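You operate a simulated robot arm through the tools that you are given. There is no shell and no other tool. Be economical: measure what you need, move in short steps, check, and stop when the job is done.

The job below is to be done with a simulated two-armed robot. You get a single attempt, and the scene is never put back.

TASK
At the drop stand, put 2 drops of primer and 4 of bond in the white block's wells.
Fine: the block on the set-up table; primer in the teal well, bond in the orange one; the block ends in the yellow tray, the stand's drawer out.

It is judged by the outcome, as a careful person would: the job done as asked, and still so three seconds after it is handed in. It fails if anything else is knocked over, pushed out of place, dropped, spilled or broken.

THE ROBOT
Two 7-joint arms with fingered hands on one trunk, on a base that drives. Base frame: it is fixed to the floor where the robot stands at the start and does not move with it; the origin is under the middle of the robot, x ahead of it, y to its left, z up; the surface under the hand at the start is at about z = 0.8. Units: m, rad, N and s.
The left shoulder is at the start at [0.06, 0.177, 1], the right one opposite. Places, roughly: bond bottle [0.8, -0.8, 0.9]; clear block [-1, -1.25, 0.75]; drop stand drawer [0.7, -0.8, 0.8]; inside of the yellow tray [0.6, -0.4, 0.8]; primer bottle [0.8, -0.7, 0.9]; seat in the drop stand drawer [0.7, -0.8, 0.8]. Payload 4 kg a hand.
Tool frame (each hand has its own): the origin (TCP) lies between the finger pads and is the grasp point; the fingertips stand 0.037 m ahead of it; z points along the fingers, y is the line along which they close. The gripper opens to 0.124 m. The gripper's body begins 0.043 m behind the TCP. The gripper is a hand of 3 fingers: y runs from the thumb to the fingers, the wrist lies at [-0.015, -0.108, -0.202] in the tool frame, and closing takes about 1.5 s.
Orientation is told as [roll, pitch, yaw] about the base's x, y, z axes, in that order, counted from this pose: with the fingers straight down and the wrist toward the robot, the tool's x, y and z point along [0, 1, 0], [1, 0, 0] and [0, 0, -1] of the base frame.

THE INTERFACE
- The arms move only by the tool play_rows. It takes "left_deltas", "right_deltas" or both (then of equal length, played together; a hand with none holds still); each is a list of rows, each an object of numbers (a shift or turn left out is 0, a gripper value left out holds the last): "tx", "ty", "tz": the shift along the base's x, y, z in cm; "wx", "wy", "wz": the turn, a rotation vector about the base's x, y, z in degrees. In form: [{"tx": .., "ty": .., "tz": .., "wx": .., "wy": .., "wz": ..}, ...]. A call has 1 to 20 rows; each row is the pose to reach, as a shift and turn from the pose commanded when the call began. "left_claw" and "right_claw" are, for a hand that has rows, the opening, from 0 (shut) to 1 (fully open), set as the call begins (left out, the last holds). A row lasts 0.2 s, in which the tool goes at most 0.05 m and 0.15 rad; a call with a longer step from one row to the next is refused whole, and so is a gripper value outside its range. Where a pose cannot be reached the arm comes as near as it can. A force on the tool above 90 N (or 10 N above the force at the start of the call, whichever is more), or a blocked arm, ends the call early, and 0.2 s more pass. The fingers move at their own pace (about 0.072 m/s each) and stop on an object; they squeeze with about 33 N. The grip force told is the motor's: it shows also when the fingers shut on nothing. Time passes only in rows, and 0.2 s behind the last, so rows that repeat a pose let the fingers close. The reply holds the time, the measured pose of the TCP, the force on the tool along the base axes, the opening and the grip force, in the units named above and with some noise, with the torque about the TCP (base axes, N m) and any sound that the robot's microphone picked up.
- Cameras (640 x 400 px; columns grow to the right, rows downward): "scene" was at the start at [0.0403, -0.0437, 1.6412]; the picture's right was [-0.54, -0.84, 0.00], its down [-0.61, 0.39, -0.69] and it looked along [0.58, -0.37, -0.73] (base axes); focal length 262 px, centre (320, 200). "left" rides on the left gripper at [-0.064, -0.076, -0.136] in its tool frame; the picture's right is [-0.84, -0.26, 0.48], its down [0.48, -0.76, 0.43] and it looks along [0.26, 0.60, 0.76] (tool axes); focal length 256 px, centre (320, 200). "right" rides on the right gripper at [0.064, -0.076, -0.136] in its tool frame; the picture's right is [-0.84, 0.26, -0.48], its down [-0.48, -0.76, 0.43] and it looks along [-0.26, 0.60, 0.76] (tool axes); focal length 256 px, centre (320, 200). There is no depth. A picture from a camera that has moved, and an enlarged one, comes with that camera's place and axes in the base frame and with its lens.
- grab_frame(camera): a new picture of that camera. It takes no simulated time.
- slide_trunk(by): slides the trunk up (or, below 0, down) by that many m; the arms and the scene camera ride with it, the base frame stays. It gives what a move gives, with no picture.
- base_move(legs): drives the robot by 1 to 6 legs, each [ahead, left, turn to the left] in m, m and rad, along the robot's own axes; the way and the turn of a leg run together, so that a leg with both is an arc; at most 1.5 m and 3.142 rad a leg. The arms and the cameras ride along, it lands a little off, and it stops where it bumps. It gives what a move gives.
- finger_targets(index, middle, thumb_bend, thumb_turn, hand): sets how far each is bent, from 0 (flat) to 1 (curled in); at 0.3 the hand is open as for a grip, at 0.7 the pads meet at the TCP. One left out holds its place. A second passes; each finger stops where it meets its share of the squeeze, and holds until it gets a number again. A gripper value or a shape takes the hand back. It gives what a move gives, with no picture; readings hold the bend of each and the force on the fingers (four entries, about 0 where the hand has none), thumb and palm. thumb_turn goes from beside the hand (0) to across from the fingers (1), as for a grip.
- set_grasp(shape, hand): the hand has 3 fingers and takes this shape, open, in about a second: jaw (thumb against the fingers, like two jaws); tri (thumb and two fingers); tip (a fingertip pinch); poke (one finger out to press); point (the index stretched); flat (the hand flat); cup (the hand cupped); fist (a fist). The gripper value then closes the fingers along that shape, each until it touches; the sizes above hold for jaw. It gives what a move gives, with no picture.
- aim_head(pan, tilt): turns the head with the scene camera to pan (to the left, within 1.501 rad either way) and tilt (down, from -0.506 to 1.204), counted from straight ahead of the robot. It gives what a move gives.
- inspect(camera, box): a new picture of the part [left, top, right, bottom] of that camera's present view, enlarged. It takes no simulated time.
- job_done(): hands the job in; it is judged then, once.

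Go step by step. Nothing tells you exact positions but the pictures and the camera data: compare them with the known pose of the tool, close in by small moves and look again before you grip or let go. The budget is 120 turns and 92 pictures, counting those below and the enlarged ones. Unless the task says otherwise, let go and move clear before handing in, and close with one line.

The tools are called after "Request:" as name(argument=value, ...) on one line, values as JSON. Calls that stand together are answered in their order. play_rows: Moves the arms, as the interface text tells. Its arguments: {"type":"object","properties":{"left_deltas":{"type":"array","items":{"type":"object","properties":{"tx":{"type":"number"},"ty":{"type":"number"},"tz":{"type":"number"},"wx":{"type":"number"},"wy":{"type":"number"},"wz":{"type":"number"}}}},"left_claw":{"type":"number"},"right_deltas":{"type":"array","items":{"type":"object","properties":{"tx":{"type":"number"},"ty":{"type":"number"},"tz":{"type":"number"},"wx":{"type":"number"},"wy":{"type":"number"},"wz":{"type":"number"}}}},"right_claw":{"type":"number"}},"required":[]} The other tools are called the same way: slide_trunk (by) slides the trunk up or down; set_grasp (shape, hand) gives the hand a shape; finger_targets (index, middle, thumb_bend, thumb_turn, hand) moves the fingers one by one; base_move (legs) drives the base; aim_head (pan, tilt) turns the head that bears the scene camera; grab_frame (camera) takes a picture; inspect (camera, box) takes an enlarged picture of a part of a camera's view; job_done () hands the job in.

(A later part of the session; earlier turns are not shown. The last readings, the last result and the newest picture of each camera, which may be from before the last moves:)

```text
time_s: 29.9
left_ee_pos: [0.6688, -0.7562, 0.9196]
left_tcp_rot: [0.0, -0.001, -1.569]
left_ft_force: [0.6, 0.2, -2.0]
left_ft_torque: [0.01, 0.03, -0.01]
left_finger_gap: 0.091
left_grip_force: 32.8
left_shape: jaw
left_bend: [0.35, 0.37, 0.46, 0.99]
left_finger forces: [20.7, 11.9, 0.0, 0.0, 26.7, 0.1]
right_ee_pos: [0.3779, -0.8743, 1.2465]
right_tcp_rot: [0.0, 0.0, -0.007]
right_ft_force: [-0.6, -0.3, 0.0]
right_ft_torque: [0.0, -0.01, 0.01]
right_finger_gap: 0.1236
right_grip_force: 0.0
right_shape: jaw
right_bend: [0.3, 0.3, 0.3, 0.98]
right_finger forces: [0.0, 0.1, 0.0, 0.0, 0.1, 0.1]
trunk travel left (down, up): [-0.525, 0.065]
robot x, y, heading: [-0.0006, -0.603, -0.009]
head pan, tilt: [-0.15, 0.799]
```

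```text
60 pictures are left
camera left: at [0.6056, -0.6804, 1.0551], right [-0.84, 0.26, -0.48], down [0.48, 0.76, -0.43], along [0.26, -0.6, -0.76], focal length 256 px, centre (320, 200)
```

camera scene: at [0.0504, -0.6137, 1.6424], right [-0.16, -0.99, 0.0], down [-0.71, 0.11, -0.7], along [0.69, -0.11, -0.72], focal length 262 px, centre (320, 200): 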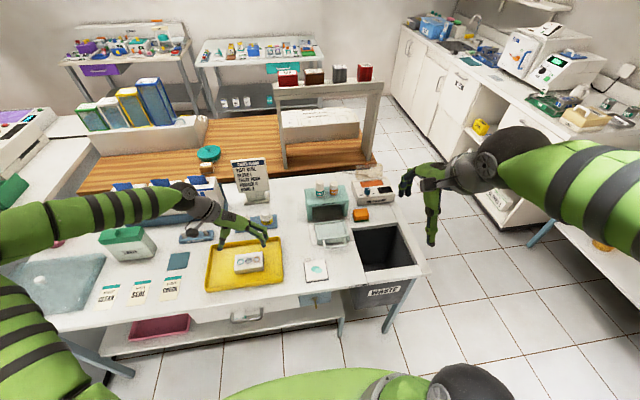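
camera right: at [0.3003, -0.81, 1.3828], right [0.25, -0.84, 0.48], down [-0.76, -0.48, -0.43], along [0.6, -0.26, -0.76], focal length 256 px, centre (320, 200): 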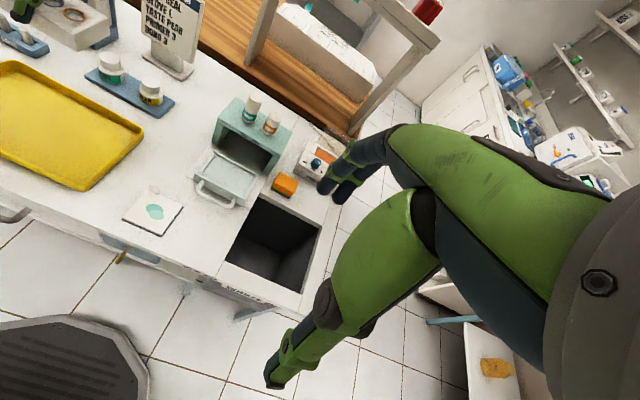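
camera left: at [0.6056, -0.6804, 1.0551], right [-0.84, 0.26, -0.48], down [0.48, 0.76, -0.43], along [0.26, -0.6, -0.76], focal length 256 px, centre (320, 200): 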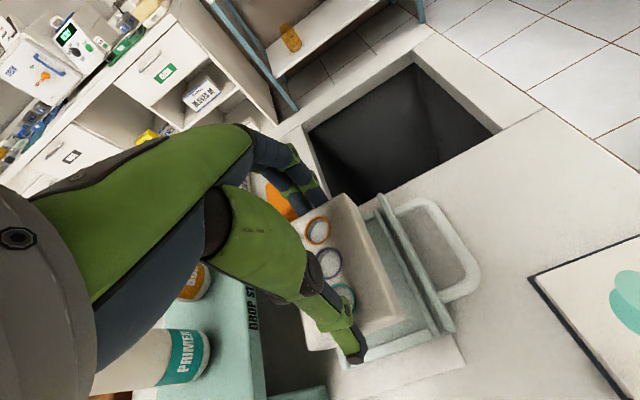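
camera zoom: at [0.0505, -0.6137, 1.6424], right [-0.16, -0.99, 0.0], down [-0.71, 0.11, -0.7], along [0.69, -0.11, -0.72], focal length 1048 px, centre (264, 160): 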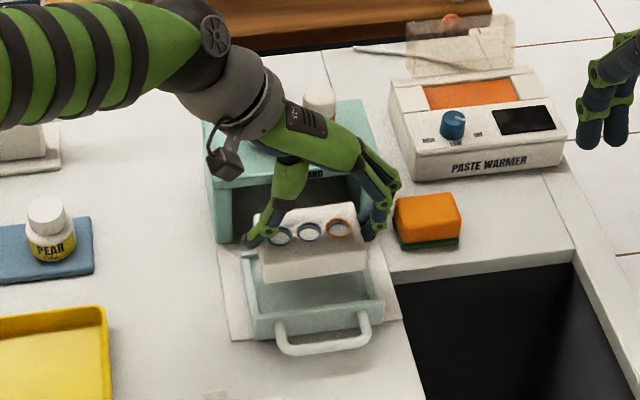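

Alignment looks good. I'll lower to just above the seat with small corrections and check.

Request:
play_rows(left_deltas=[{"tx": -0.15, "ty": -0.15, "tz": -2}, {"tx": -0.15, "ty": -0.15, "tz": -3.5}, {"tx": -0.15, "ty": -0.15, "tz": -4}, {"tx": -0.15, "ty": -0.15, "tz": -4}])

Request:
inspect(camera="scene", box=[300, 196, 380, 256])

Request:
inspect(camera="left", box=[270, 170, 510, 370])

```text
time_s: 30.9
left_ee_pos: [0.6677, -0.7583, 0.8774]
left_tcp_rot: [0.0, 0.0, -1.568]
left_ft_force: [0.4, 0.6, -2.2]
left_ft_torque: [-0.03, -0.01, 0.0]
left_finger_gap: 0.0913
left_grip_force: 32.9
left_shape: jaw
left_bend: [0.35, 0.37, 0.46, 0.99]
left_finger forces: [20.7, 11.9, 0.0, 0.0, 26.7, 0.1]
right_ee_pos: [0.3776, -0.8754, 1.2481]
right_tcp_rot: [-0.001, 0.0, -0.008]
right_ft_force: [0.7, 0.1, 0.3]
right_ft_torque: [-0.01, 0.0, -0.02]
right_finger_gap: 0.1235
right_grip_force: 0.1
right_shape: jaw
right_bend: [0.3, 0.3, 0.3, 0.98]
right_finger forces: [0.0, 0.0, 0.1, 0.1, 0.0, 0.0]
trunk travel left (down, up): [-0.525, 0.065]
robot x, y, heading: [-0.0005, -0.5987, -0.005]
head pan, tilt: [-0.15, 0.799]
```

```text
6.67 times, centred on (340, 226) of scene
camera zoom: at [0.0506, -0.6138, 1.6424], right [-0.16, -0.99, 0.0], down [-0.71, 0.11, -0.7], along [0.69, -0.11, -0.72], focal length 1747 px, centre (187, 27)
```

zoom: 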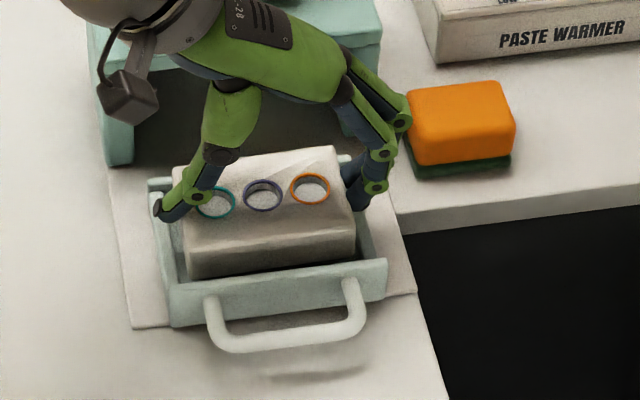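

```text
2.00 times, centred on (390, 270) of left
camera zoom: at [0.6036, -0.6818, 1.0135], right [-0.84, 0.26, -0.48], down [0.48, 0.76, -0.43], along [0.26, -0.6, -0.76], focal length 512 px, centre (180, 60)
```

zoom: 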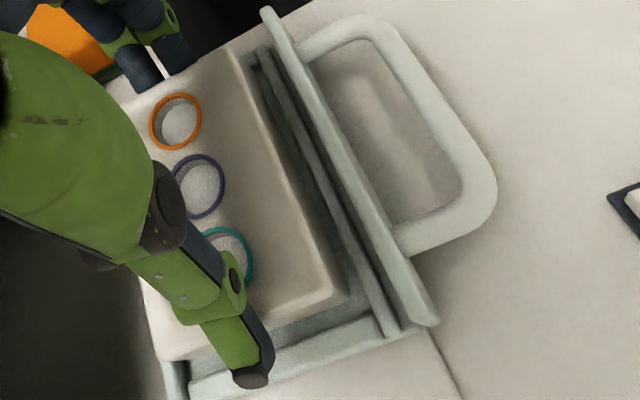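

The block is centred within the rails. I'll lower in small steps until I feel contact.

Request:
play_rows(left_deltas=[{"tz": -0.4}, {"tz": -0.8}, {"tz": -0.8}])

```text
time_s: 31.7
left_ee_pos: [0.666, -0.7585, 0.8718]
left_tcp_rot: [0.001, -0.002, -1.569]
left_ft_force: [0.0, -1.1, 8.8]
left_ft_torque: [0.5, -0.01, 0.0]
left_finger_gap: 0.0911
left_grip_force: 33.4
left_shape: jaw
left_bend: [0.35, 0.37, 0.46, 0.99]
left_finger forces: [21.1, 12.4, 0.1, 0.0, 32.5, 0.0]
right_ee_pos: [0.3764, -0.875, 1.2482]
right_tcp_rot: [0.0, 0.0, -0.007]
right_ft_force: [0.4, 0.6, -0.2]
right_ft_torque: [-0.03, -0.03, 0.01]
right_finger_gap: 0.1236
right_grip_force: 0.0
right_shape: jaw
right_bend: [0.3, 0.3, 0.3, 0.98]
right_finger forces: [0.1, 0.0, 0.0, 0.0, 0.0, 0.1]
trunk travel left (down, up): [-0.525, 0.065]
robot x, y, heading: [-0.0017, -0.602, -0.009]
head pan, tilt: [-0.15, 0.799]
```

Request:
inspect(camera="scene", box=[304, 206, 368, 246])

Request:
inspect(camera="left", box=[290, 190, 450, 370])

```text
10.00 times, centred on (336, 226) of scene
camera zoom: at [0.0498, -0.6138, 1.6426], right [-0.16, -0.99, 0.0], down [-0.71, 0.11, -0.7], along [0.69, -0.11, -0.72], focal length 2620 px, centre (160, -60)
```

zoom: 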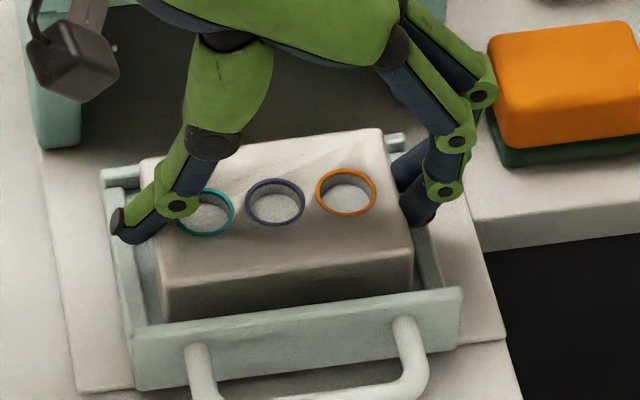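

```text
2.22 times, centred on (370, 280) of left
camera zoom: at [0.6029, -0.6821, 1.0072], right [-0.84, 0.25, -0.48], down [0.48, 0.76, -0.43], along [0.26, -0.6, -0.76], focal length 569 px, centre (209, 22)
```

zoom: 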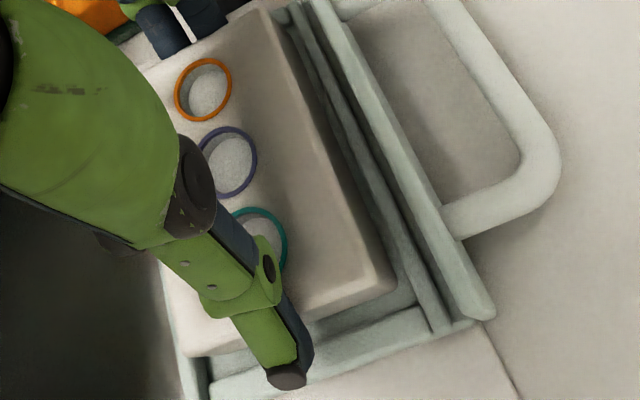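

The block is inside the rails. The thumb tip rests on the left rail, so the block hangs a few millimetres over the seat floor. The rails will guide it, so I'll release here.

Request:
play_rows(left_deltas=[{"tz": 0.1}, {"tz": 0.1}, {"tz": 0.1}, {"tz": 0.1}], left_claw=1)

Request:
inspect(camera="scene", box=[304, 206, 368, 246])

Request:
inspect(camera="left", box=[290, 190, 450, 370])

```text
time_s: 32.7
left_ee_pos: [0.6664, -0.7569, 0.8729]
left_tcp_rot: [0.001, -0.001, -1.568]
left_ft_force: [0.4, -0.5, -0.3]
left_ft_torque: [-0.01, 0.01, 0.01]
left_finger_gap: 0.1235
left_grip_force: 0.0
left_shape: jaw
left_bend: [0.3, 0.3, 0.3, 0.98]
left_finger forces: [0.0, 0.0, 0.1, 0.0, 0.1, 0.0]
right_ee_pos: [0.3764, -0.875, 1.2466]
right_tcp_rot: [-0.001, -0.001, -0.007]
right_ft_force: [-0.8, -0.5, -0.7]
right_ft_torque: [0.01, 0.01, 0.01]
right_finger_gap: 0.1236
right_grip_force: 0.0
right_shape: jaw
right_bend: [0.3, 0.3, 0.3, 0.98]
right_finger forces: [0.0, 0.0, 0.0, 0.0, 0.0, 0.1]
trunk travel left (down, up): [-0.525, 0.065]
robot x, y, heading: [-0.0019, -0.5991, -0.007]
head pan, tilt: [-0.15, 0.799]
```

```text
10.00 times, centred on (336, 226) of scene
camera zoom: at [0.0504, -0.6138, 1.6424], right [-0.16, -0.99, 0.0], down [-0.71, 0.11, -0.7], along [0.69, -0.11, -0.72], focal length 2620 px, centre (160, -60)
```

zoom: 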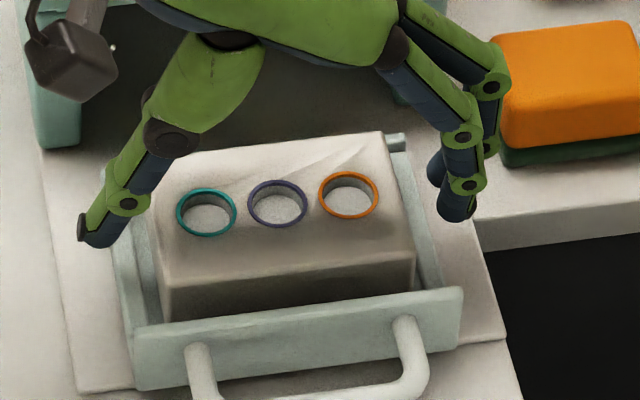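

```text
2.22 times, centred on (370, 280) of left
camera zoom: at [0.6031, -0.6816, 1.0073], right [-0.84, 0.26, -0.48], down [0.48, 0.76, -0.43], along [0.26, -0.6, -0.76], focal length 569 px, centre (209, 22)
```

zoom: 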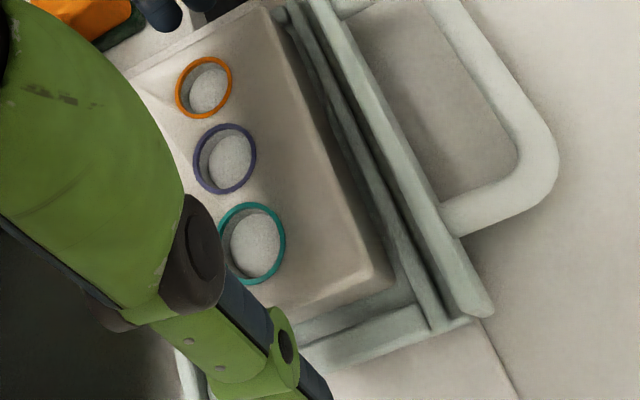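

The block is seated, and its teal and orange wells line up in y with the primer and bond bottles. To work the drawer I'll put one straight finger in its handle loop, so I'm retracting the left hand and shaping it.

Request:
play_rows(left_deltas=[{"tz": 3}, {"tz": 7}, {"tz": 11, "tx": -1}, {"tz": 13, "tx": -4, "wz": 8}, {"tz": 13, "tx": -7, "wz": 16}, {"tz": 13, "tx": -9, "wz": 24}, {"tz": 13, "tx": -10, "wz": 32}, {"tz": 13, "tx": -11, "wz": 40}, {"tz": 13, "tx": -12, "wz": 48}, {"tz": 13, "tx": -12, "wz": 56}, {"tz": 13, "tx": -12, "wz": 64}, {"tz": 13, "tx": -12, "wz": 72}, {"tz": 13, "tx": -12, "wz": 80}, {"tz": 13, "tx": -12, "wz": 88}, {"tz": 13, "tx": -12, "wz": 90}, {"tz": 13, "tx": -12, "wz": 90}])

Request:
set_grasp(hand="left", shape="point")

Request:
grab_frame(camera="left")

Request:
inspect(camera="scene", box=[240, 150, 400, 270])

```text
time_s: 36.1
left_ee_pos: [0.5457, -0.7593, 1.0018]
left_tcp_rot: [-0.001, 0.0, 0.002]
left_ft_force: [1.0, -0.2, -0.3]
left_ft_torque: [0.03, -0.03, 0.0]
left_finger_gap: 0.1239
left_grip_force: 0.0
left_shape: jaw
left_bend: [0.3, 0.3, 0.3, 0.98]
left_finger forces: [0.0, 0.0, 0.0, 0.0, 0.0, 0.0]
right_ee_pos: [0.3775, -0.8755, 1.246]
right_tcp_rot: [-0.001, 0.001, -0.006]
right_ft_force: [0.5, 0.6, 0.2]
right_ft_torque: [-0.01, -0.02, -0.06]
right_finger_gap: 0.1237
right_grip_force: 0.1
right_shape: jaw
right_bend: [0.3, 0.3, 0.3, 0.98]
right_finger forces: [0.1, 0.0, 0.0, 0.0, 0.1, 0.1]
trunk travel left (down, up): [-0.525, 0.065]
robot x, y, heading: [-0.0039, -0.6033, -0.006]
head pan, tilt: [-0.15, 0.799]
```

```text
time_s: 37.0
left_ee_pos: [0.5461, -0.7588, 1.0025]
left_tcp_rot: [0.001, 0.002, 0.001]
left_ft_force: [0.2, 0.5, 0.3]
left_ft_torque: [-0.02, 0.0, 0.01]
left_finger_gap: 0.1181
left_grip_force: 0.1
left_shape: point
left_bend: [0.32, 1.0, 1.0, 0.89]
left_finger forces: [0.0, 0.0, 0.1, 0.0, 0.0, 0.0]
right_ee_pos: [0.3776, -0.8738, 1.2477]
right_tcp_rot: [0.0, 0.001, -0.006]
right_ft_force: [0.5, -0.2, 1.0]
right_ft_torque: [-0.01, -0.01, 0.02]
right_finger_gap: 0.1237
right_grip_force: 0.0
right_shape: jaw
right_bend: [0.3, 0.3, 0.3, 0.98]
right_finger forces: [0.0, 0.0, 0.0, 0.1, 0.1, 0.0]
trunk travel left (down, up): [-0.525, 0.065]
robot x, y, heading: [-0.0004, -0.601, -0.01]
head pan, tilt: [-0.15, 0.799]
```

```text
53 pictures are left
camera left: at [0.4711, -0.8224, 1.1375], right [-0.26, -0.84, -0.48], down [-0.76, 0.48, -0.43], along [0.6, 0.26, -0.76], focal length 256 px, centre (320, 200)
```

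left: 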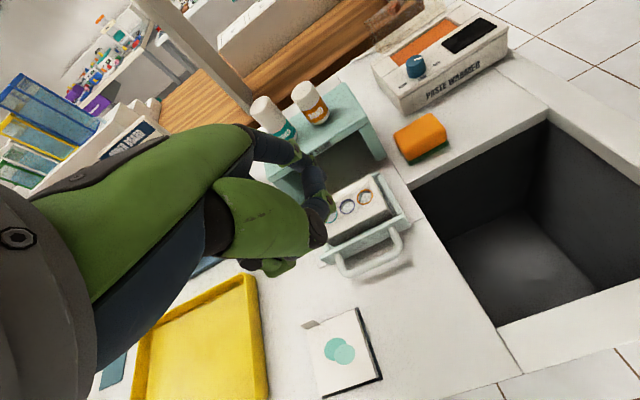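

```text
3.33 times, centred on (320, 210) of scene
camera zoom: at [0.0504, -0.6139, 1.6424], right [-0.16, -0.99, 0.0], down [-0.71, 0.11, -0.7], along [0.69, -0.11, -0.72], focal length 873 px, centre (320, 167)
```

zoom: 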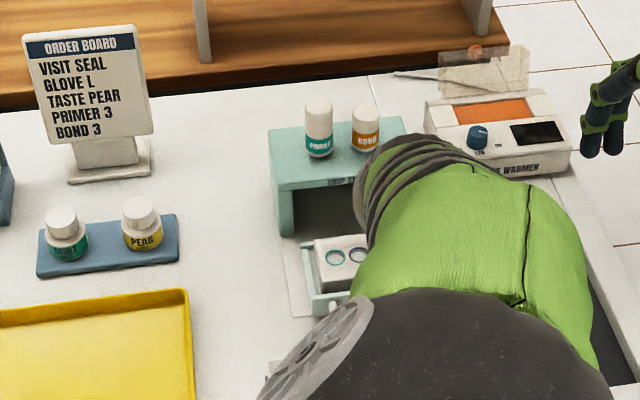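

The pointing index is hidden from view. I'll try the flat shape, with both fingers straight, which suits both pushing the panel and hooking the loop.

Request:
set_grasp(hand="left", shape="flat")

Request:
grab_frame(camera="left")

```text
time_s: 37.9
left_ee_pos: [0.5462, -0.7583, 1.0015]
left_tcp_rot: [0.001, -0.001, 0.002]
left_ft_force: [0.1, 0.2, -1.0]
left_ft_torque: [-0.01, 0.01, 0.0]
left_finger_gap: 0.1179
left_grip_force: 0.0
left_shape: flat
left_bend: [0.0, 0.0, 0.96, 0.0]
left_finger forces: [0.0, 0.1, 0.0, 0.1, 0.1, 0.0]
right_ee_pos: [0.3767, -0.8759, 1.2473]
right_tcp_rot: [0.0, 0.0, -0.007]
right_ft_force: [0.0, -0.3, -0.9]
right_ft_torque: [-0.03, -0.01, 0.02]
right_finger_gap: 0.124
right_grip_force: 0.0
right_shape: jaw
right_bend: [0.3, 0.3, 0.3, 0.98]
right_finger forces: [0.0, 0.0, 0.0, 0.0, 0.0, 0.1]
trunk travel left (down, up): [-0.525, 0.065]
robot x, y, heading: [0.0029, -0.6009, -0.005]
head pan, tilt: [-0.15, 0.799]
```

```text
51 pictures are left
camera left: at [0.4711, -0.8224, 1.1375], right [-0.26, -0.84, -0.48], down [-0.76, 0.48, -0.43], along [0.6, 0.26, -0.76], focal length 256 px, centre (320, 200)
```

left: 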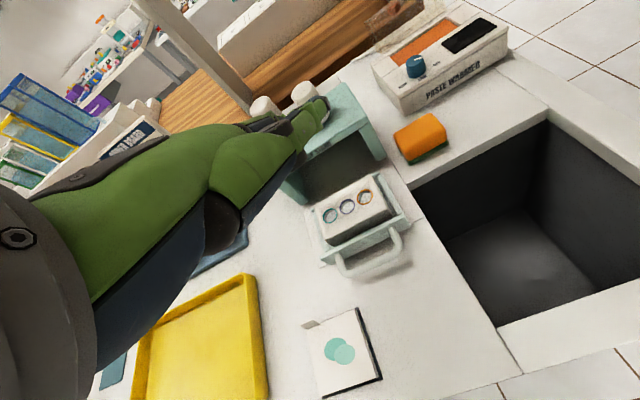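

Flat fingers point 45° forward, so they don't suit this. In the jaw shape the two fingertips point straight down and should fit the handle loop, so I'll hover them over it.

Request:
set_grasp(hand="left", shape="jaw")

Request:
play_rows(left_deltas=[{"tx": -1.3, "tz": -4}, {"tx": -1.3, "tz": -8}, {"tx": -1.3, "tz": -11}, {"tx": -1.3, "tz": -12}, {"tx": -1.3, "tz": -12}])

Request:
grab_frame(camera="left")

Request:
grab_frame(camera="scene")

```text
time_s: 38.8
left_ee_pos: [0.548, -0.7594, 1.0013]
left_tcp_rot: [-0.001, 0.0, 0.002]
left_ft_force: [-0.6, 0.6, -0.7]
left_ft_torque: [-0.01, -0.01, 0.03]
left_finger_gap: 0.1239
left_grip_force: 0.0
left_shape: jaw
left_bend: [0.3, 0.3, 0.3, 0.97]
left_finger forces: [0.1, 0.0, 0.0, 0.0, 0.0, 0.0]
right_ee_pos: [0.3766, -0.8751, 1.2477]
right_tcp_rot: [-0.001, 0.0, -0.007]
right_ft_force: [0.1, 0.1, 0.0]
right_ft_torque: [-0.02, 0.02, -0.01]
right_finger_gap: 0.1233
right_grip_force: 0.1
right_shape: jaw
right_bend: [0.3, 0.3, 0.3, 0.98]
right_finger forces: [0.1, 0.0, 0.0, 0.1, 0.0, 0.0]
trunk travel left (down, up): [-0.525, 0.065]
robot x, y, heading: [-0.0042, -0.6006, -0.008]
head pan, tilt: [-0.15, 0.799]
```

```text
time_s: 40.0
left_ee_pos: [0.5329, -0.7601, 0.8815]
left_tcp_rot: [0.002, -0.001, 0.002]
left_ft_force: [0.0, 0.3, -0.1]
left_ft_torque: [0.03, 0.01, -0.04]
left_finger_gap: 0.1237
left_grip_force: 0.1
left_shape: jaw
left_bend: [0.3, 0.3, 0.3, 0.97]
left_finger forces: [0.0, 0.0, 0.0, 0.1, 0.1, 0.0]
right_ee_pos: [0.3771, -0.8752, 1.2477]
right_tcp_rot: [0.001, 0.001, -0.007]
right_ft_force: [-0.4, -0.8, 0.1]
right_ft_torque: [0.0, -0.04, -0.02]
right_finger_gap: 0.1237
right_grip_force: 0.1
right_shape: jaw
right_bend: [0.3, 0.3, 0.3, 0.98]
right_finger forces: [0.0, 0.0, 0.0, 0.0, 0.1, 0.0]
trunk travel left (down, up): [-0.525, 0.065]
robot x, y, heading: [-0.0029, -0.5999, -0.008]
head pan, tilt: [-0.15, 0.799]
```

```text
50 pictures are left
camera left: at [0.4573, -0.8239, 1.017], right [-0.26, -0.84, -0.48], down [-0.76, 0.48, -0.44], along [0.6, 0.26, -0.76], focal length 256 px, centre (320, 200)
```

left: 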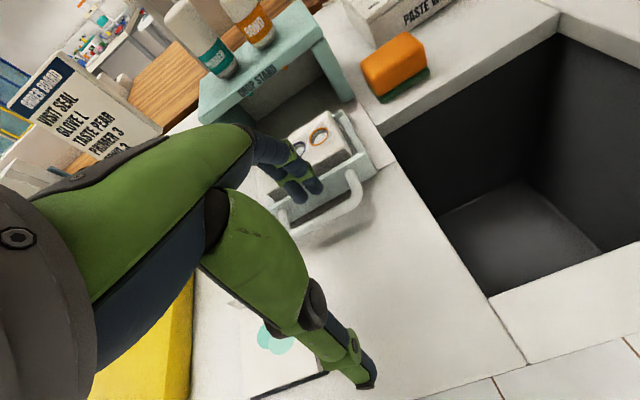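

```text
49 pictures are left
camera scene: at [0.0503, -0.6139, 1.6424], right [-0.16, -0.99, 0.0], down [-0.71, 0.11, -0.7], along [0.69, -0.11, -0.72], focal length 262 px, centre (320, 200)
```

scene: 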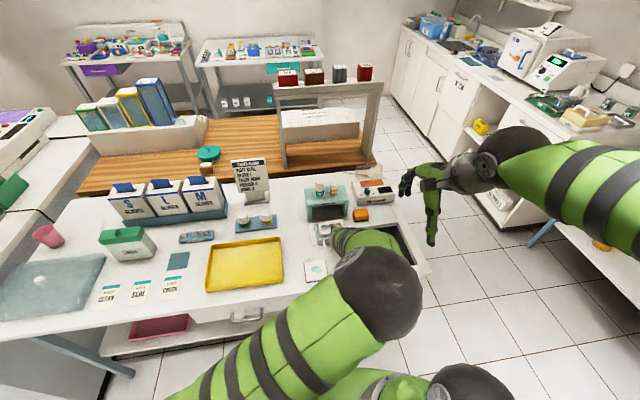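

Request:
inspect(camera="left", box=[250, 120, 390, 250])

```text
3.08 times, centred on (320, 185) of left
camera zoom: at [0.4573, -0.8239, 1.017], right [-0.26, -0.84, -0.48], down [-0.76, 0.48, -0.44], along [0.6, 0.26, -0.76], focal length 788 px, centre (320, 246)
```

zoom: 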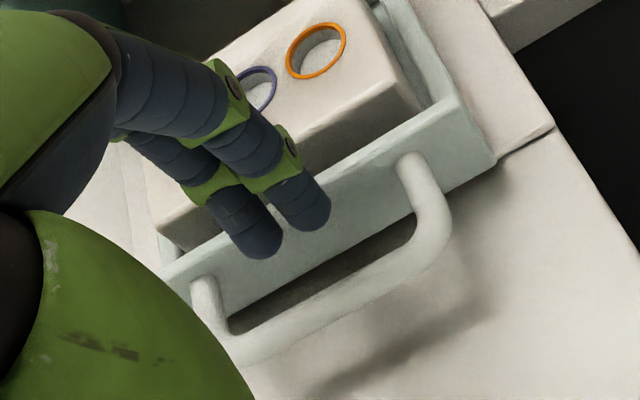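

The fingertips are about 7 mm short of the loop centre in x. I'll correct that and lower to just above the bar, then check.

Request:
play_rows(left_deltas=[{"tx": 0.6, "tz": -0.5}, {"tx": 0.6, "tz": -1.4}, {"tx": 0.6, "tz": -1.4}])

Request:
inspect(camera="left", box=[250, 120, 390, 250])

```text
time_s: 40.8
left_ee_pos: [0.5381, -0.7582, 0.868]
left_tcp_rot: [0.0, 0.0, 0.003]
left_ft_force: [-2.2, 1.2, 0.5]
left_ft_torque: [0.02, -0.08, 0.03]
left_finger_gap: 0.1233
left_grip_force: 0.1
left_shape: jaw
left_bend: [0.3, 0.3, 0.3, 0.97]
left_finger forces: [0.0, 1.2, 0.0, 0.0, 0.0, 0.0]
right_ee_pos: [0.3757, -0.8747, 1.2463]
right_tcp_rot: [0.0, 0.0, -0.006]
right_ft_force: [1.0, -0.6, 0.5]
right_ft_torque: [0.01, 0.02, 0.0]
right_finger_gap: 0.1237
right_grip_force: 0.1
right_shape: jaw
right_bend: [0.3, 0.3, 0.3, 0.98]
right_finger forces: [0.0, 0.1, 0.0, 0.0, 0.1, 0.1]
trunk travel left (down, up): [-0.525, 0.065]
robot x, y, heading: [-0.0042, -0.6047, -0.005]
head pan, tilt: [-0.15, 0.799]
```

```text
3.08 times, centred on (320, 185) of left
camera zoom: at [0.4627, -0.8233, 1.0034], right [-0.26, -0.84, -0.48], down [-0.76, 0.48, -0.43], along [0.6, 0.26, -0.76], focal length 788 px, centre (320, 246)
```

zoom: 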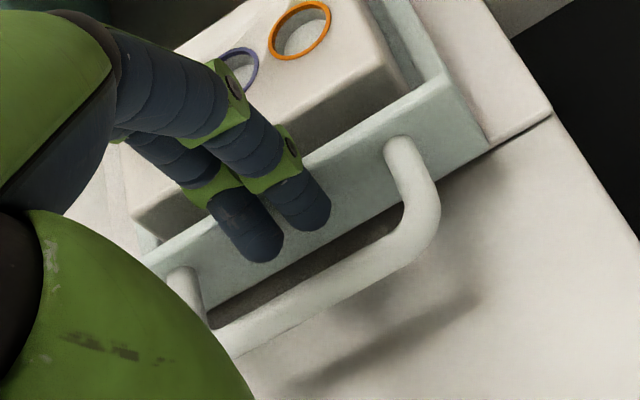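

The fingertips lightly touch the drawer front, above the loop. I'll back off 2 mm and lower into the loop.

Request:
play_rows(left_deltas=[{"tx": -0.25}, {"tx": -0.25, "tz": -0.6}, {"tx": -0.25, "tz": -1.2}, {"tx": -0.25, "tz": -1.5}, {"tx": -0.25, "tz": -1.5}])

Request:
inspect(camera="left", box=[250, 120, 390, 250])

```text
time_s: 42.0
left_ee_pos: [0.537, -0.7596, 0.8522]
left_tcp_rot: [0.0, -0.001, 0.002]
left_ft_force: [-0.7, 0.3, -0.3]
left_ft_torque: [0.03, -0.02, -0.01]
left_finger_gap: 0.1234
left_grip_force: 0.1
left_shape: jaw
left_bend: [0.3, 0.3, 0.3, 0.97]
left_finger forces: [0.0, 0.6, 0.1, 0.0, 0.1, 0.0]
right_ee_pos: [0.3775, -0.8744, 1.2468]
right_tcp_rot: [0.0, 0.0, -0.008]
right_ft_force: [0.0, 0.4, 0.6]
right_ft_torque: [0.03, -0.03, -0.01]
right_finger_gap: 0.1238
right_grip_force: 0.0
right_shape: jaw
right_bend: [0.3, 0.3, 0.3, 0.98]
right_finger forces: [0.0, 0.1, 0.1, 0.1, 0.1, 0.1]
trunk travel left (down, up): [-0.525, 0.065]
robot x, y, heading: [-0.0063, -0.6018, -0.005]
head pan, tilt: [-0.15, 0.799]
```

```text
3.08 times, centred on (320, 185) of left
camera zoom: at [0.461, -0.8225, 0.988], right [-0.26, -0.84, -0.48], down [-0.76, 0.48, -0.43], along [0.6, 0.26, -0.76], focal length 788 px, centre (320, 246)
```

zoom: 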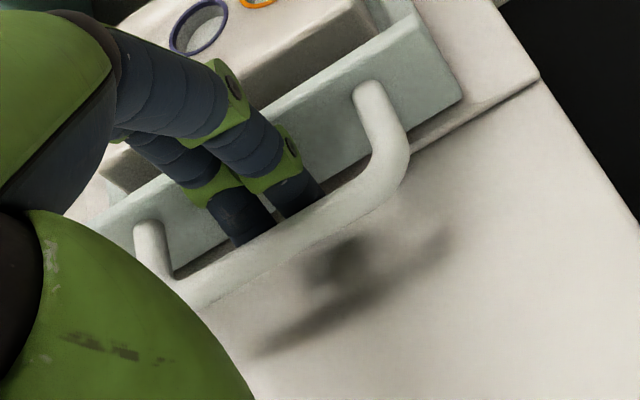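

The fingers are inside the handle loop. I'll push the drawer in gently.

Request:
play_rows(left_deltas=[{"tx": 0.5}, {"tx": 1.5}, {"tx": 2.5}, {"tx": 3.5}, {"tx": 4.5}, {"tx": 5.5}, {"tx": 6.5}, {"tx": 7.5}, {"tx": 8.5}, {"tx": 9.5}, {"tx": 10}, {"tx": 10}])

Request:
grab_frame(camera="left")

```text
time_s: 44.6
left_ee_pos: [0.6362, -0.7574, 0.852]
left_tcp_rot: [0.0, -0.001, 0.003]
left_ft_force: [2.5, 1.7, 0.7]
left_ft_torque: [0.03, -0.05, 0.06]
left_finger_gap: 0.1238
left_grip_force: 0.1
left_shape: jaw
left_bend: [0.29, 0.3, 0.3, 0.97]
left_finger forces: [1.5, 0.4, 0.1, 0.0, 0.0, 0.0]
right_ee_pos: [0.3783, -0.8744, 1.2472]
right_tcp_rot: [0.0, -0.001, -0.006]
right_ft_force: [-0.2, -0.3, -0.7]
right_ft_torque: [-0.03, -0.02, 0.02]
right_finger_gap: 0.1235
right_grip_force: 0.1
right_shape: jaw
right_bend: [0.3, 0.3, 0.3, 0.98]
right_finger forces: [0.0, 0.0, 0.0, 0.1, 0.0, 0.0]
trunk travel left (down, up): [-0.525, 0.065]
robot x, y, heading: [-0.0036, -0.5989, -0.01]
head pan, tilt: [-0.15, 0.799]
```

```text
45 pictures are left
camera left: at [0.5613, -0.8213, 0.9876], right [-0.26, -0.84, -0.48], down [-0.76, 0.48, -0.43], along [0.6, 0.26, -0.76], focal length 256 px, centre (320, 200)
```

left: 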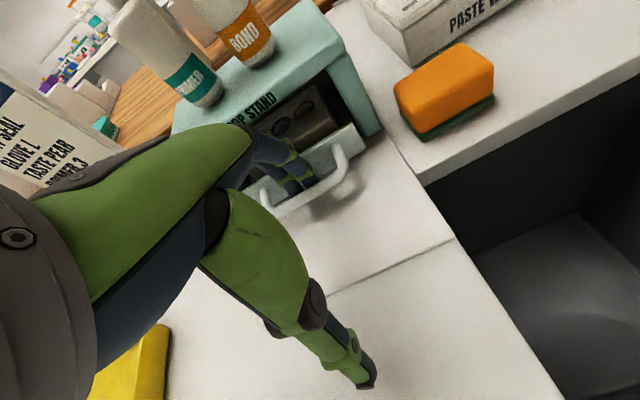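

The drawer slides smoothly. I'll continue in finer steps until it stops.

Request:
play_rows(left_deltas=[{"tx": 0.5}, {"tx": 1.0}, {"tx": 1.5}, {"tx": 2.0}, {"tx": 2.0}])

Request:
inspect(camera="left", box=[160, 60, 420, 230])

```text
time_s: 45.8
left_ee_pos: [0.6544, -0.7597, 0.8519]
left_tcp_rot: [0.001, 0.0, -0.001]
left_ft_force: [-22.5, -1.3, 7.9]
left_ft_torque: [0.04, -0.4, 0.06]
left_finger_gap: 0.1164
left_grip_force: 0.1
left_shape: jaw
left_bend: [0.31, 0.37, 0.3, 0.97]
left_finger forces: [4.5, 19.5, 0.1, 0.1, 0.1, 0.0]
right_ee_pos: [0.3741, -0.8752, 1.2473]
right_tcp_rot: [0.0, -0.002, -0.008]
right_ft_force: [0.0, -0.1, 0.3]
right_ft_torque: [0.0, 0.01, 0.0]
right_finger_gap: 0.1235
right_grip_force: 0.0
right_shape: jaw
right_bend: [0.3, 0.3, 0.3, 0.98]
right_finger forces: [0.0, 0.0, 0.0, 0.0, 0.1, 0.0]
trunk travel left (down, up): [-0.525, 0.065]
robot x, y, heading: [0.0009, -0.6032, -0.006]
head pan, tilt: [-0.15, 0.799]
```

```text
2.35 times, centred on (290, 145) of left
camera zoom: at [0.5778, -0.8221, 0.9876], right [-0.26, -0.84, -0.48], down [-0.76, 0.48, -0.44], along [0.6, 0.25, -0.76], focal length 602 px, centre (391, 329)
```

zoom: 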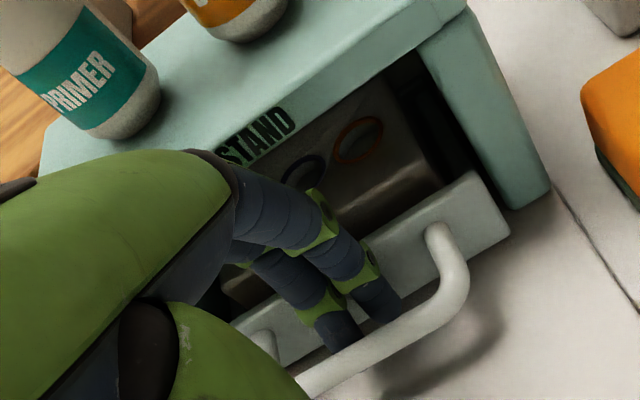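

It stopped at 22 N, but my middle finger may be bumping the roof edge instead of the drawer reaching its end. I'll lift out of the loop and push the bar from outside.

Request:
play_rows(left_deltas=[{"tx": -0.9}, {"tx": -0.9}, {"tx": -0.9, "tz": 1.5}, {"tx": -0.9, "tz": 3.5}, {"tx": -4, "tz": 4}, {"tx": -6.5, "tz": 4}, {"tx": -6.5, "tz": 4}])

Request:
inspect(camera="left", box=[180, 40, 420, 220])

```text
time_s: 47.4
left_ee_pos: [0.5921, -0.7598, 0.8922]
left_tcp_rot: [0.001, 0.001, -0.001]
left_ft_force: [-0.7, 0.1, 0.1]
left_ft_torque: [-0.02, -0.02, 0.0]
left_finger_gap: 0.1236
left_grip_force: 0.1
left_shape: jaw
left_bend: [0.3, 0.3, 0.3, 0.97]
left_finger forces: [0.0, 0.0, 0.0, 0.0, 0.1, 0.0]
right_ee_pos: [0.3775, -0.8744, 1.2481]
right_tcp_rot: [0.001, -0.001, -0.007]
right_ft_force: [0.1, 0.6, 0.4]
right_ft_torque: [-0.02, 0.0, 0.01]
right_finger_gap: 0.1237
right_grip_force: 0.1
right_shape: jaw
right_bend: [0.3, 0.3, 0.3, 0.98]
right_finger forces: [0.0, 0.0, 0.0, 0.1, 0.1, 0.0]
trunk travel left (down, up): [-0.525, 0.065]
robot x, y, heading: [-0.0062, -0.6039, -0.003]
head pan, tilt: [-0.15, 0.799]
```

```text
2.22 times, centred on (300, 130) of left
camera zoom: at [0.5156, -0.8227, 1.0282], right [-0.26, -0.84, -0.48], down [-0.76, 0.48, -0.43], along [0.6, 0.26, -0.76], focal length 569 px, centre (364, 356)
```

zoom: 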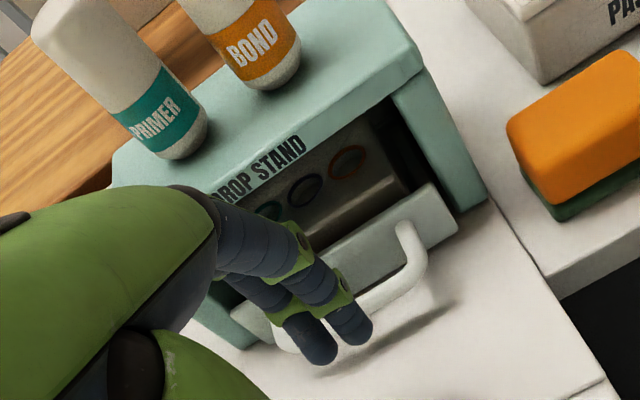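

The orange well is still about 2.5 cm short of the bond bottle in x, so the drawer isn't home. I'll lower in front of the bar and push.

Request:
play_rows(left_deltas=[{"tx": -0.5, "tz": -2}, {"tx": -0.5, "tz": -3.8}, {"tx": 1, "tz": -3.8}, {"tx": 2, "tz": -3.8}, {"tx": 3, "tz": -3.8}, {"tx": 4, "tz": -3.8}, {"tx": 5, "tz": -3.8}, {"tx": 5.5, "tz": -3.8}, {"tx": 5.5, "tz": -3.8}])

Request:
inspect(camera="left", box=[180, 60, 420, 240])

```text
time_s: 49.4
left_ee_pos: [0.6422, -0.7599, 0.858]
left_tcp_rot: [-0.001, -0.005, -0.001]
left_ft_force: [-48.5, 1.7, 39.4]
left_ft_torque: [0.17, -0.95, 0.22]
left_finger_gap: 0.0953
left_grip_force: 0.1
left_shape: jaw
left_bend: [0.43, 0.43, 0.3, 0.97]
left_finger forces: [30.6, 30.0, 0.0, 0.1, 0.1, 0.0]
right_ee_pos: [0.3707, -0.8744, 1.2506]
right_tcp_rot: [0.0, -0.004, -0.009]
right_ft_force: [0.1, 0.3, -0.1]
right_ft_torque: [-0.01, -0.01, 0.02]
right_finger_gap: 0.1235
right_grip_force: 0.0
right_shape: jaw
right_bend: [0.3, 0.3, 0.3, 0.98]
right_finger forces: [0.1, 0.0, 0.0, 0.0, 0.1, 0.0]
trunk travel left (down, up): [-0.525, 0.065]
robot x, y, heading: [-0.0034, -0.6027, -0.015]
head pan, tilt: [-0.15, 0.799]
```

```text
2.22 times, centred on (300, 150) of left
camera zoom: at [0.5662, -0.8229, 0.9929], right [-0.25, -0.84, -0.48], down [-0.76, 0.48, -0.44], along [0.6, 0.25, -0.76], focal length 569 px, centre (364, 311)
```

zoom: 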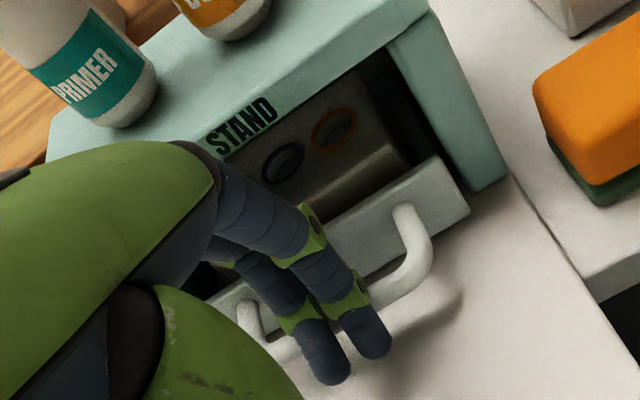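

It won't move even at 48 N, so the drawer is at its end stop. I'll back off, clear the left arm, and check the alignment from the head camera.

Request:
play_rows(left_deltas=[{"tx": -3}, {"tx": -5, "tz": 1}, {"tx": -7, "tz": 5}, {"tx": -8, "tz": 9}, {"tx": -8, "tz": 13, "ty": 2}, {"tx": -8, "tz": 17, "ty": 5}, {"tx": -8, "tz": 20, "ty": 9}, {"tx": -8, "tz": 23, "ty": 13}, {"tx": -8, "tz": 25, "ty": 17}, {"tx": -8, "tz": 27, "ty": 21}, {"tx": -8, "tz": 28, "ty": 25}, {"tx": -8, "tz": 28, "ty": 29}, {"tx": -8, "tz": 28, "ty": 33}, {"tx": -8, "tz": 28, "ty": 37}, {"tx": -8, "tz": 28, "ty": 40}, {"tx": -8, "tz": 28, "ty": 40}])

Request:
inspect(camera="scene", box=[290, 175, 370, 245])

```text
time_s: 52.8
left_ee_pos: [0.5685, -0.3599, 1.1375]
left_tcp_rot: [0.0, 0.001, 0.0]
left_ft_force: [0.1, 0.7, -0.3]
left_ft_torque: [-0.04, 0.0, 0.02]
left_finger_gap: 0.1238
left_grip_force: 0.1
left_shape: jaw
left_bend: [0.3, 0.3, 0.3, 0.98]
left_finger forces: [0.1, 0.0, 0.0, 0.0, 0.0, 0.0]
right_ee_pos: [0.3772, -0.8755, 1.248]
right_tcp_rot: [-0.001, 0.0, -0.008]
right_ft_force: [0.2, -0.1, 0.4]
right_ft_torque: [-0.01, 0.02, 0.02]
right_finger_gap: 0.1239
right_grip_force: 0.0
right_shape: jaw
right_bend: [0.3, 0.3, 0.3, 0.98]
right_finger forces: [0.0, 0.1, 0.0, 0.0, 0.0, 0.1]
trunk travel left (down, up): [-0.525, 0.065]
robot x, y, heading: [-0.0064, -0.6006, -0.004]
head pan, tilt: [-0.15, 0.799]
```

```text
5.71 times, centred on (330, 210) of scene
camera zoom: at [0.0503, -0.6142, 1.6424], right [-0.16, -0.99, 0.0], down [-0.71, 0.11, -0.7], along [0.69, -0.11, -0.72], focal length 1497 px, centre (263, 143)
```

zoom: 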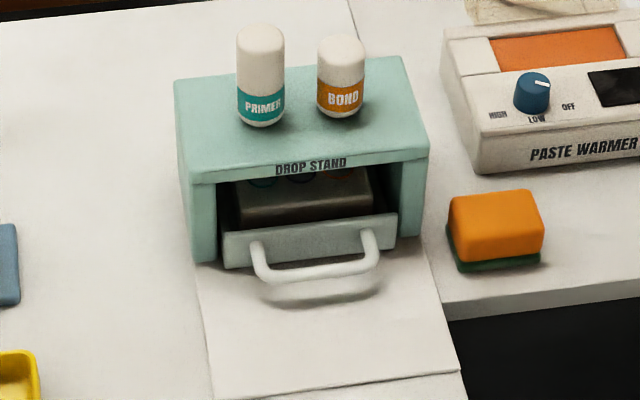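

The drawer is home, with the wells just under the bottles. I'll bring the right hand over the primer bottle at about (0.797, -0.730).

Request:
play_rows(right_deltas=[{"tx": 4, "ty": 1.5, "tz": -1}, {"tx": 8, "ty": 3, "tz": -2}, {"tx": 12, "ty": 4.5, "tz": -3}, {"tx": 16, "ty": 6, "tz": -4}, {"tx": 20, "ty": 7.5, "tz": -5}, {"tx": 24, "ty": 9, "tz": -7}, {"tx": 28, "ty": 10.5, "tz": -9}, {"tx": 32, "ty": 12, "tz": -11}, {"tx": 36, "ty": 13.5, "tz": -13}, {"tx": 39.5, "ty": 14.5, "tz": -15}, {"tx": 42, "ty": 14.5, "tz": -16, "wz": 0.4}, {"tx": 42, "ty": 14.5, "tz": -16, "wz": 0.4}])

Request:
grab_frame(camera="right")

Request:
inspect(camera="scene", box=[290, 135, 370, 245])

```text
time_s: 55.4
left_ee_pos: [0.5689, -0.3601, 1.1363]
left_tcp_rot: [-0.001, -0.002, 0.003]
left_ft_force: [0.1, 0.3, -0.8]
left_ft_torque: [0.0, 0.01, 0.02]
left_finger_gap: 0.1239
left_grip_force: 0.1
left_shape: jaw
left_bend: [0.3, 0.3, 0.3, 0.98]
left_finger forces: [0.0, 0.0, 0.0, 0.0, 0.0, 0.0]
right_ee_pos: [0.7956, -0.7298, 1.088]
right_tcp_rot: [-0.002, 0.001, 0.0]
right_ft_force: [0.5, -0.1, 0.6]
right_ft_torque: [0.01, 0.01, -0.02]
right_finger_gap: 0.1239
right_grip_force: 0.1
right_shape: jaw
right_bend: [0.3, 0.3, 0.3, 0.98]
right_finger forces: [0.1, 0.1, 0.0, 0.1, 0.1, 0.0]
trunk travel left (down, up): [-0.525, 0.065]
robot x, y, heading: [-0.0039, -0.5968, -0.007]
head pan, tilt: [-0.15, 0.799]
```

```text
40 pictures are left
camera right: at [0.7175, -0.6648, 1.2238], right [0.26, -0.84, 0.48], down [-0.76, -0.48, -0.43], along [0.6, -0.26, -0.76], focal length 256 px, centre (320, 200)
```

right: 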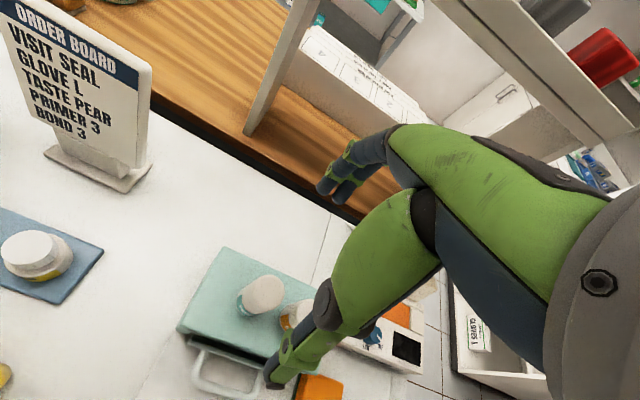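

```text
3.64 times, centred on (330, 190) of scene
camera zoom: at [0.0502, -0.6137, 1.6424], right [-0.16, -0.99, 0.0], down [-0.71, 0.11, -0.7], along [0.69, -0.11, -0.72], focal length 953 px, centre (284, 236)
```

zoom: 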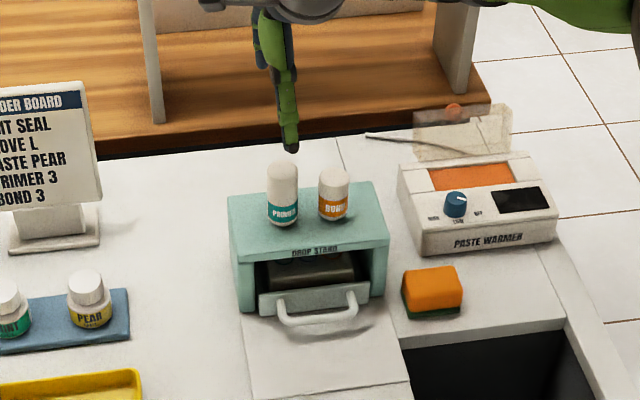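

Primer is at about (0.789, -0.730), so I'll shift slightly and descend around it with the hand open.

Request:
play_rows(right_deltas=[{"tx": -0.6, "tz": -4}, {"tx": -0.6, "tz": -8}, {"tx": -0.6, "tz": -11}, {"tx": -0.6, "tz": -12.3}, {"tx": -0.6, "tz": -12.3}])

Request:
grab_frame(camera="right")

Request:
inspect(camera="scene", box=[290, 155, 370, 235])

```text
time_s: 56.6
left_ee_pos: [0.5685, -0.3604, 1.1379]
left_tcp_rot: [0.0, 0.0, 0.001]
left_ft_force: [1.1, -0.2, 0.2]
left_ft_torque: [-0.02, 0.01, 0.02]
left_finger_gap: 0.1239
left_grip_force: 0.0
left_shape: jaw
left_bend: [0.3, 0.3, 0.3, 0.98]
left_finger forces: [0.0, 0.1, 0.0, 0.0, 0.1, 0.0]
right_ee_pos: [0.7918, -0.7301, 0.9597]
right_tcp_rot: [0.0, 0.001, -0.001]
right_ft_force: [0.2, 0.8, -0.2]
right_ft_torque: [0.01, -0.01, -0.01]
right_finger_gap: 0.1237
right_grip_force: 0.0
right_shape: jaw
right_bend: [0.3, 0.3, 0.3, 0.98]
right_finger forces: [0.0, 0.0, 0.1, 0.0, 0.0, 0.0]
trunk travel left (down, up): [-0.525, 0.065]
robot x, y, heading: [-0.0042, -0.6027, -0.012]
head pan, tilt: [-0.15, 0.799]
```

```text
38 pictures are left
camera right: at [0.7135, -0.6657, 1.0961], right [0.26, -0.84, 0.48], down [-0.76, -0.48, -0.43], along [0.6, -0.26, -0.76], focal length 256 px, centre (320, 200)
```

right: 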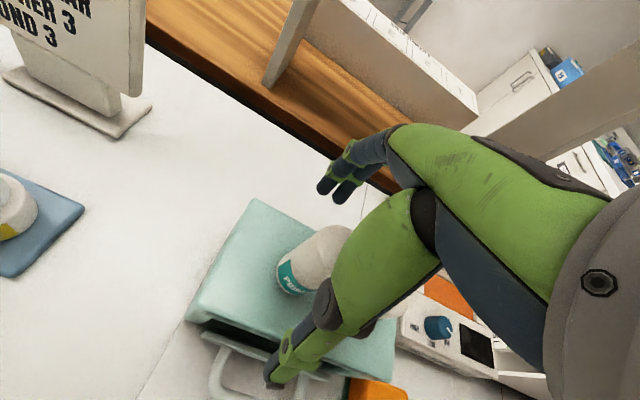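

```text
5.00 times, centred on (330, 195) of scene
camera zoom: at [0.0505, -0.6137, 1.6424], right [-0.16, -0.99, 0.0], down [-0.71, 0.11, -0.7], along [0.69, -0.11, -0.72], focal length 1310 px, centre (270, 225)
```

zoom: 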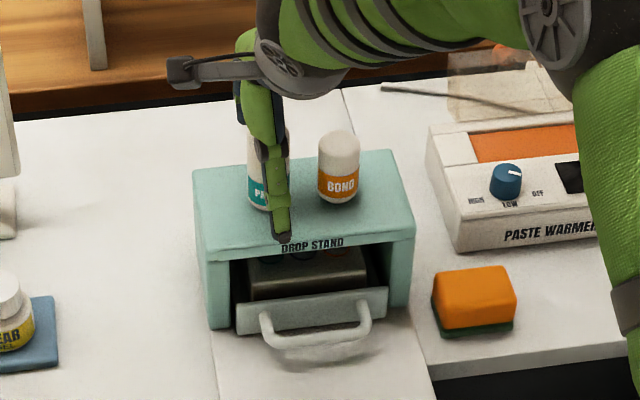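

Thumb and fingers straddle the primer. I'll squeeze lightly and listen.

Request:
play_rows(right_deltas=[{"ty": 0.2}, {"ty": 0.2}, {"ty": 0.2}, {"ty": 0.2}, {"ty": 0.2}], right_claw=0.3)

```text
time_s: 57.8
left_ee_pos: [0.5666, -0.3598, 1.1369]
left_tcp_rot: [0.001, -0.002, 0.002]
left_ft_force: [-0.1, -0.3, -0.8]
left_ft_torque: [0.03, -0.01, 0.02]
left_finger_gap: 0.1235
left_grip_force: 0.0
left_shape: jaw
left_bend: [0.3, 0.3, 0.3, 0.98]
left_finger forces: [0.0, 0.0, 0.1, 0.1, 0.0, 0.0]
right_ee_pos: [0.7868, -0.727, 0.9619]
right_tcp_rot: [-0.002, 0.001, -0.001]
right_ft_force: [-32.8, 1.6, -1.9]
right_ft_torque: [-0.09, -0.57, 0.1]
right_finger_gap: 0.0522
right_grip_force: 0.0
right_shape: jaw
right_bend: [0.52, 0.54, 0.55, 0.99]
right_finger forces: [0.0, 0.1, 0.1, 0.0, 32.4, 0.0]
trunk travel left (down, up): [-0.525, 0.065]
robot x, y, heading: [-0.0042, -0.5988, -0.006]
head pan, tilt: [-0.15, 0.799]
```

The thumb touches first, so the bottle sits a little nearer the robot. I'll shift back to centre on it.

Request:
play_rows(right_deltas=[{"tx": -0.5}, {"tx": -1.0}, {"tx": -1.0}], right_claw=0.4)

Request:
inspect(camera="right", box=[180, 180, 420, 400])

```text
time_s: 58.6
left_ee_pos: [0.5694, -0.3592, 1.1369]
left_tcp_rot: [-0.001, 0.0, 0.001]
left_ft_force: [0.5, 0.2, 1.2]
left_ft_torque: [0.01, 0.0, 0.02]
left_finger_gap: 0.1235
left_grip_force: 0.0
left_shape: jaw
left_bend: [0.3, 0.3, 0.3, 0.98]
left_finger forces: [0.0, 0.0, 0.0, 0.0, 0.0, 0.1]
right_ee_pos: [0.7802, -0.7273, 0.9652]
right_tcp_rot: [0.001, -0.002, 0.001]
right_ft_force: [-1.6, 1.0, 1.6]
right_ft_torque: [-0.01, -0.02, -0.01]
right_finger_gap: 0.0504
right_grip_force: 0.1
right_shape: jaw
right_bend: [0.47, 0.5, 0.58, 1.0]
right_finger forces: [0.0, 0.0, 0.1, 0.0, 1.4, 0.0]
trunk travel left (down, up): [-0.525, 0.065]
robot x, y, heading: [-0.0012, -0.604, -0.006]
head pan, tilt: [-0.15, 0.799]
```

```text
1.82 times, centred on (300, 290) of right
camera zoom: at [0.7027, -0.6641, 1.0998], right [0.25, -0.84, 0.48], down [-0.76, -0.48, -0.44], along [0.6, -0.26, -0.76], focal length 465 px, centre (356, 36)
```

zoom: 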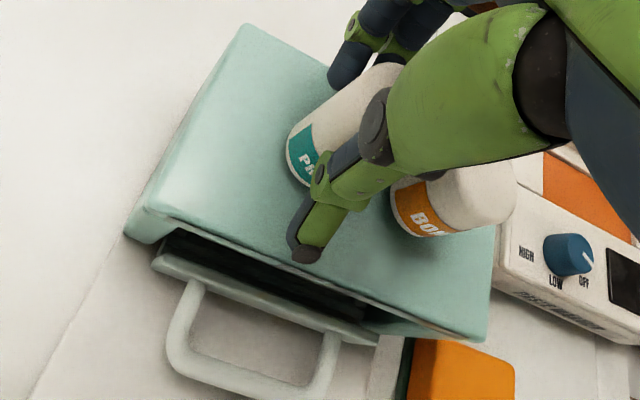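

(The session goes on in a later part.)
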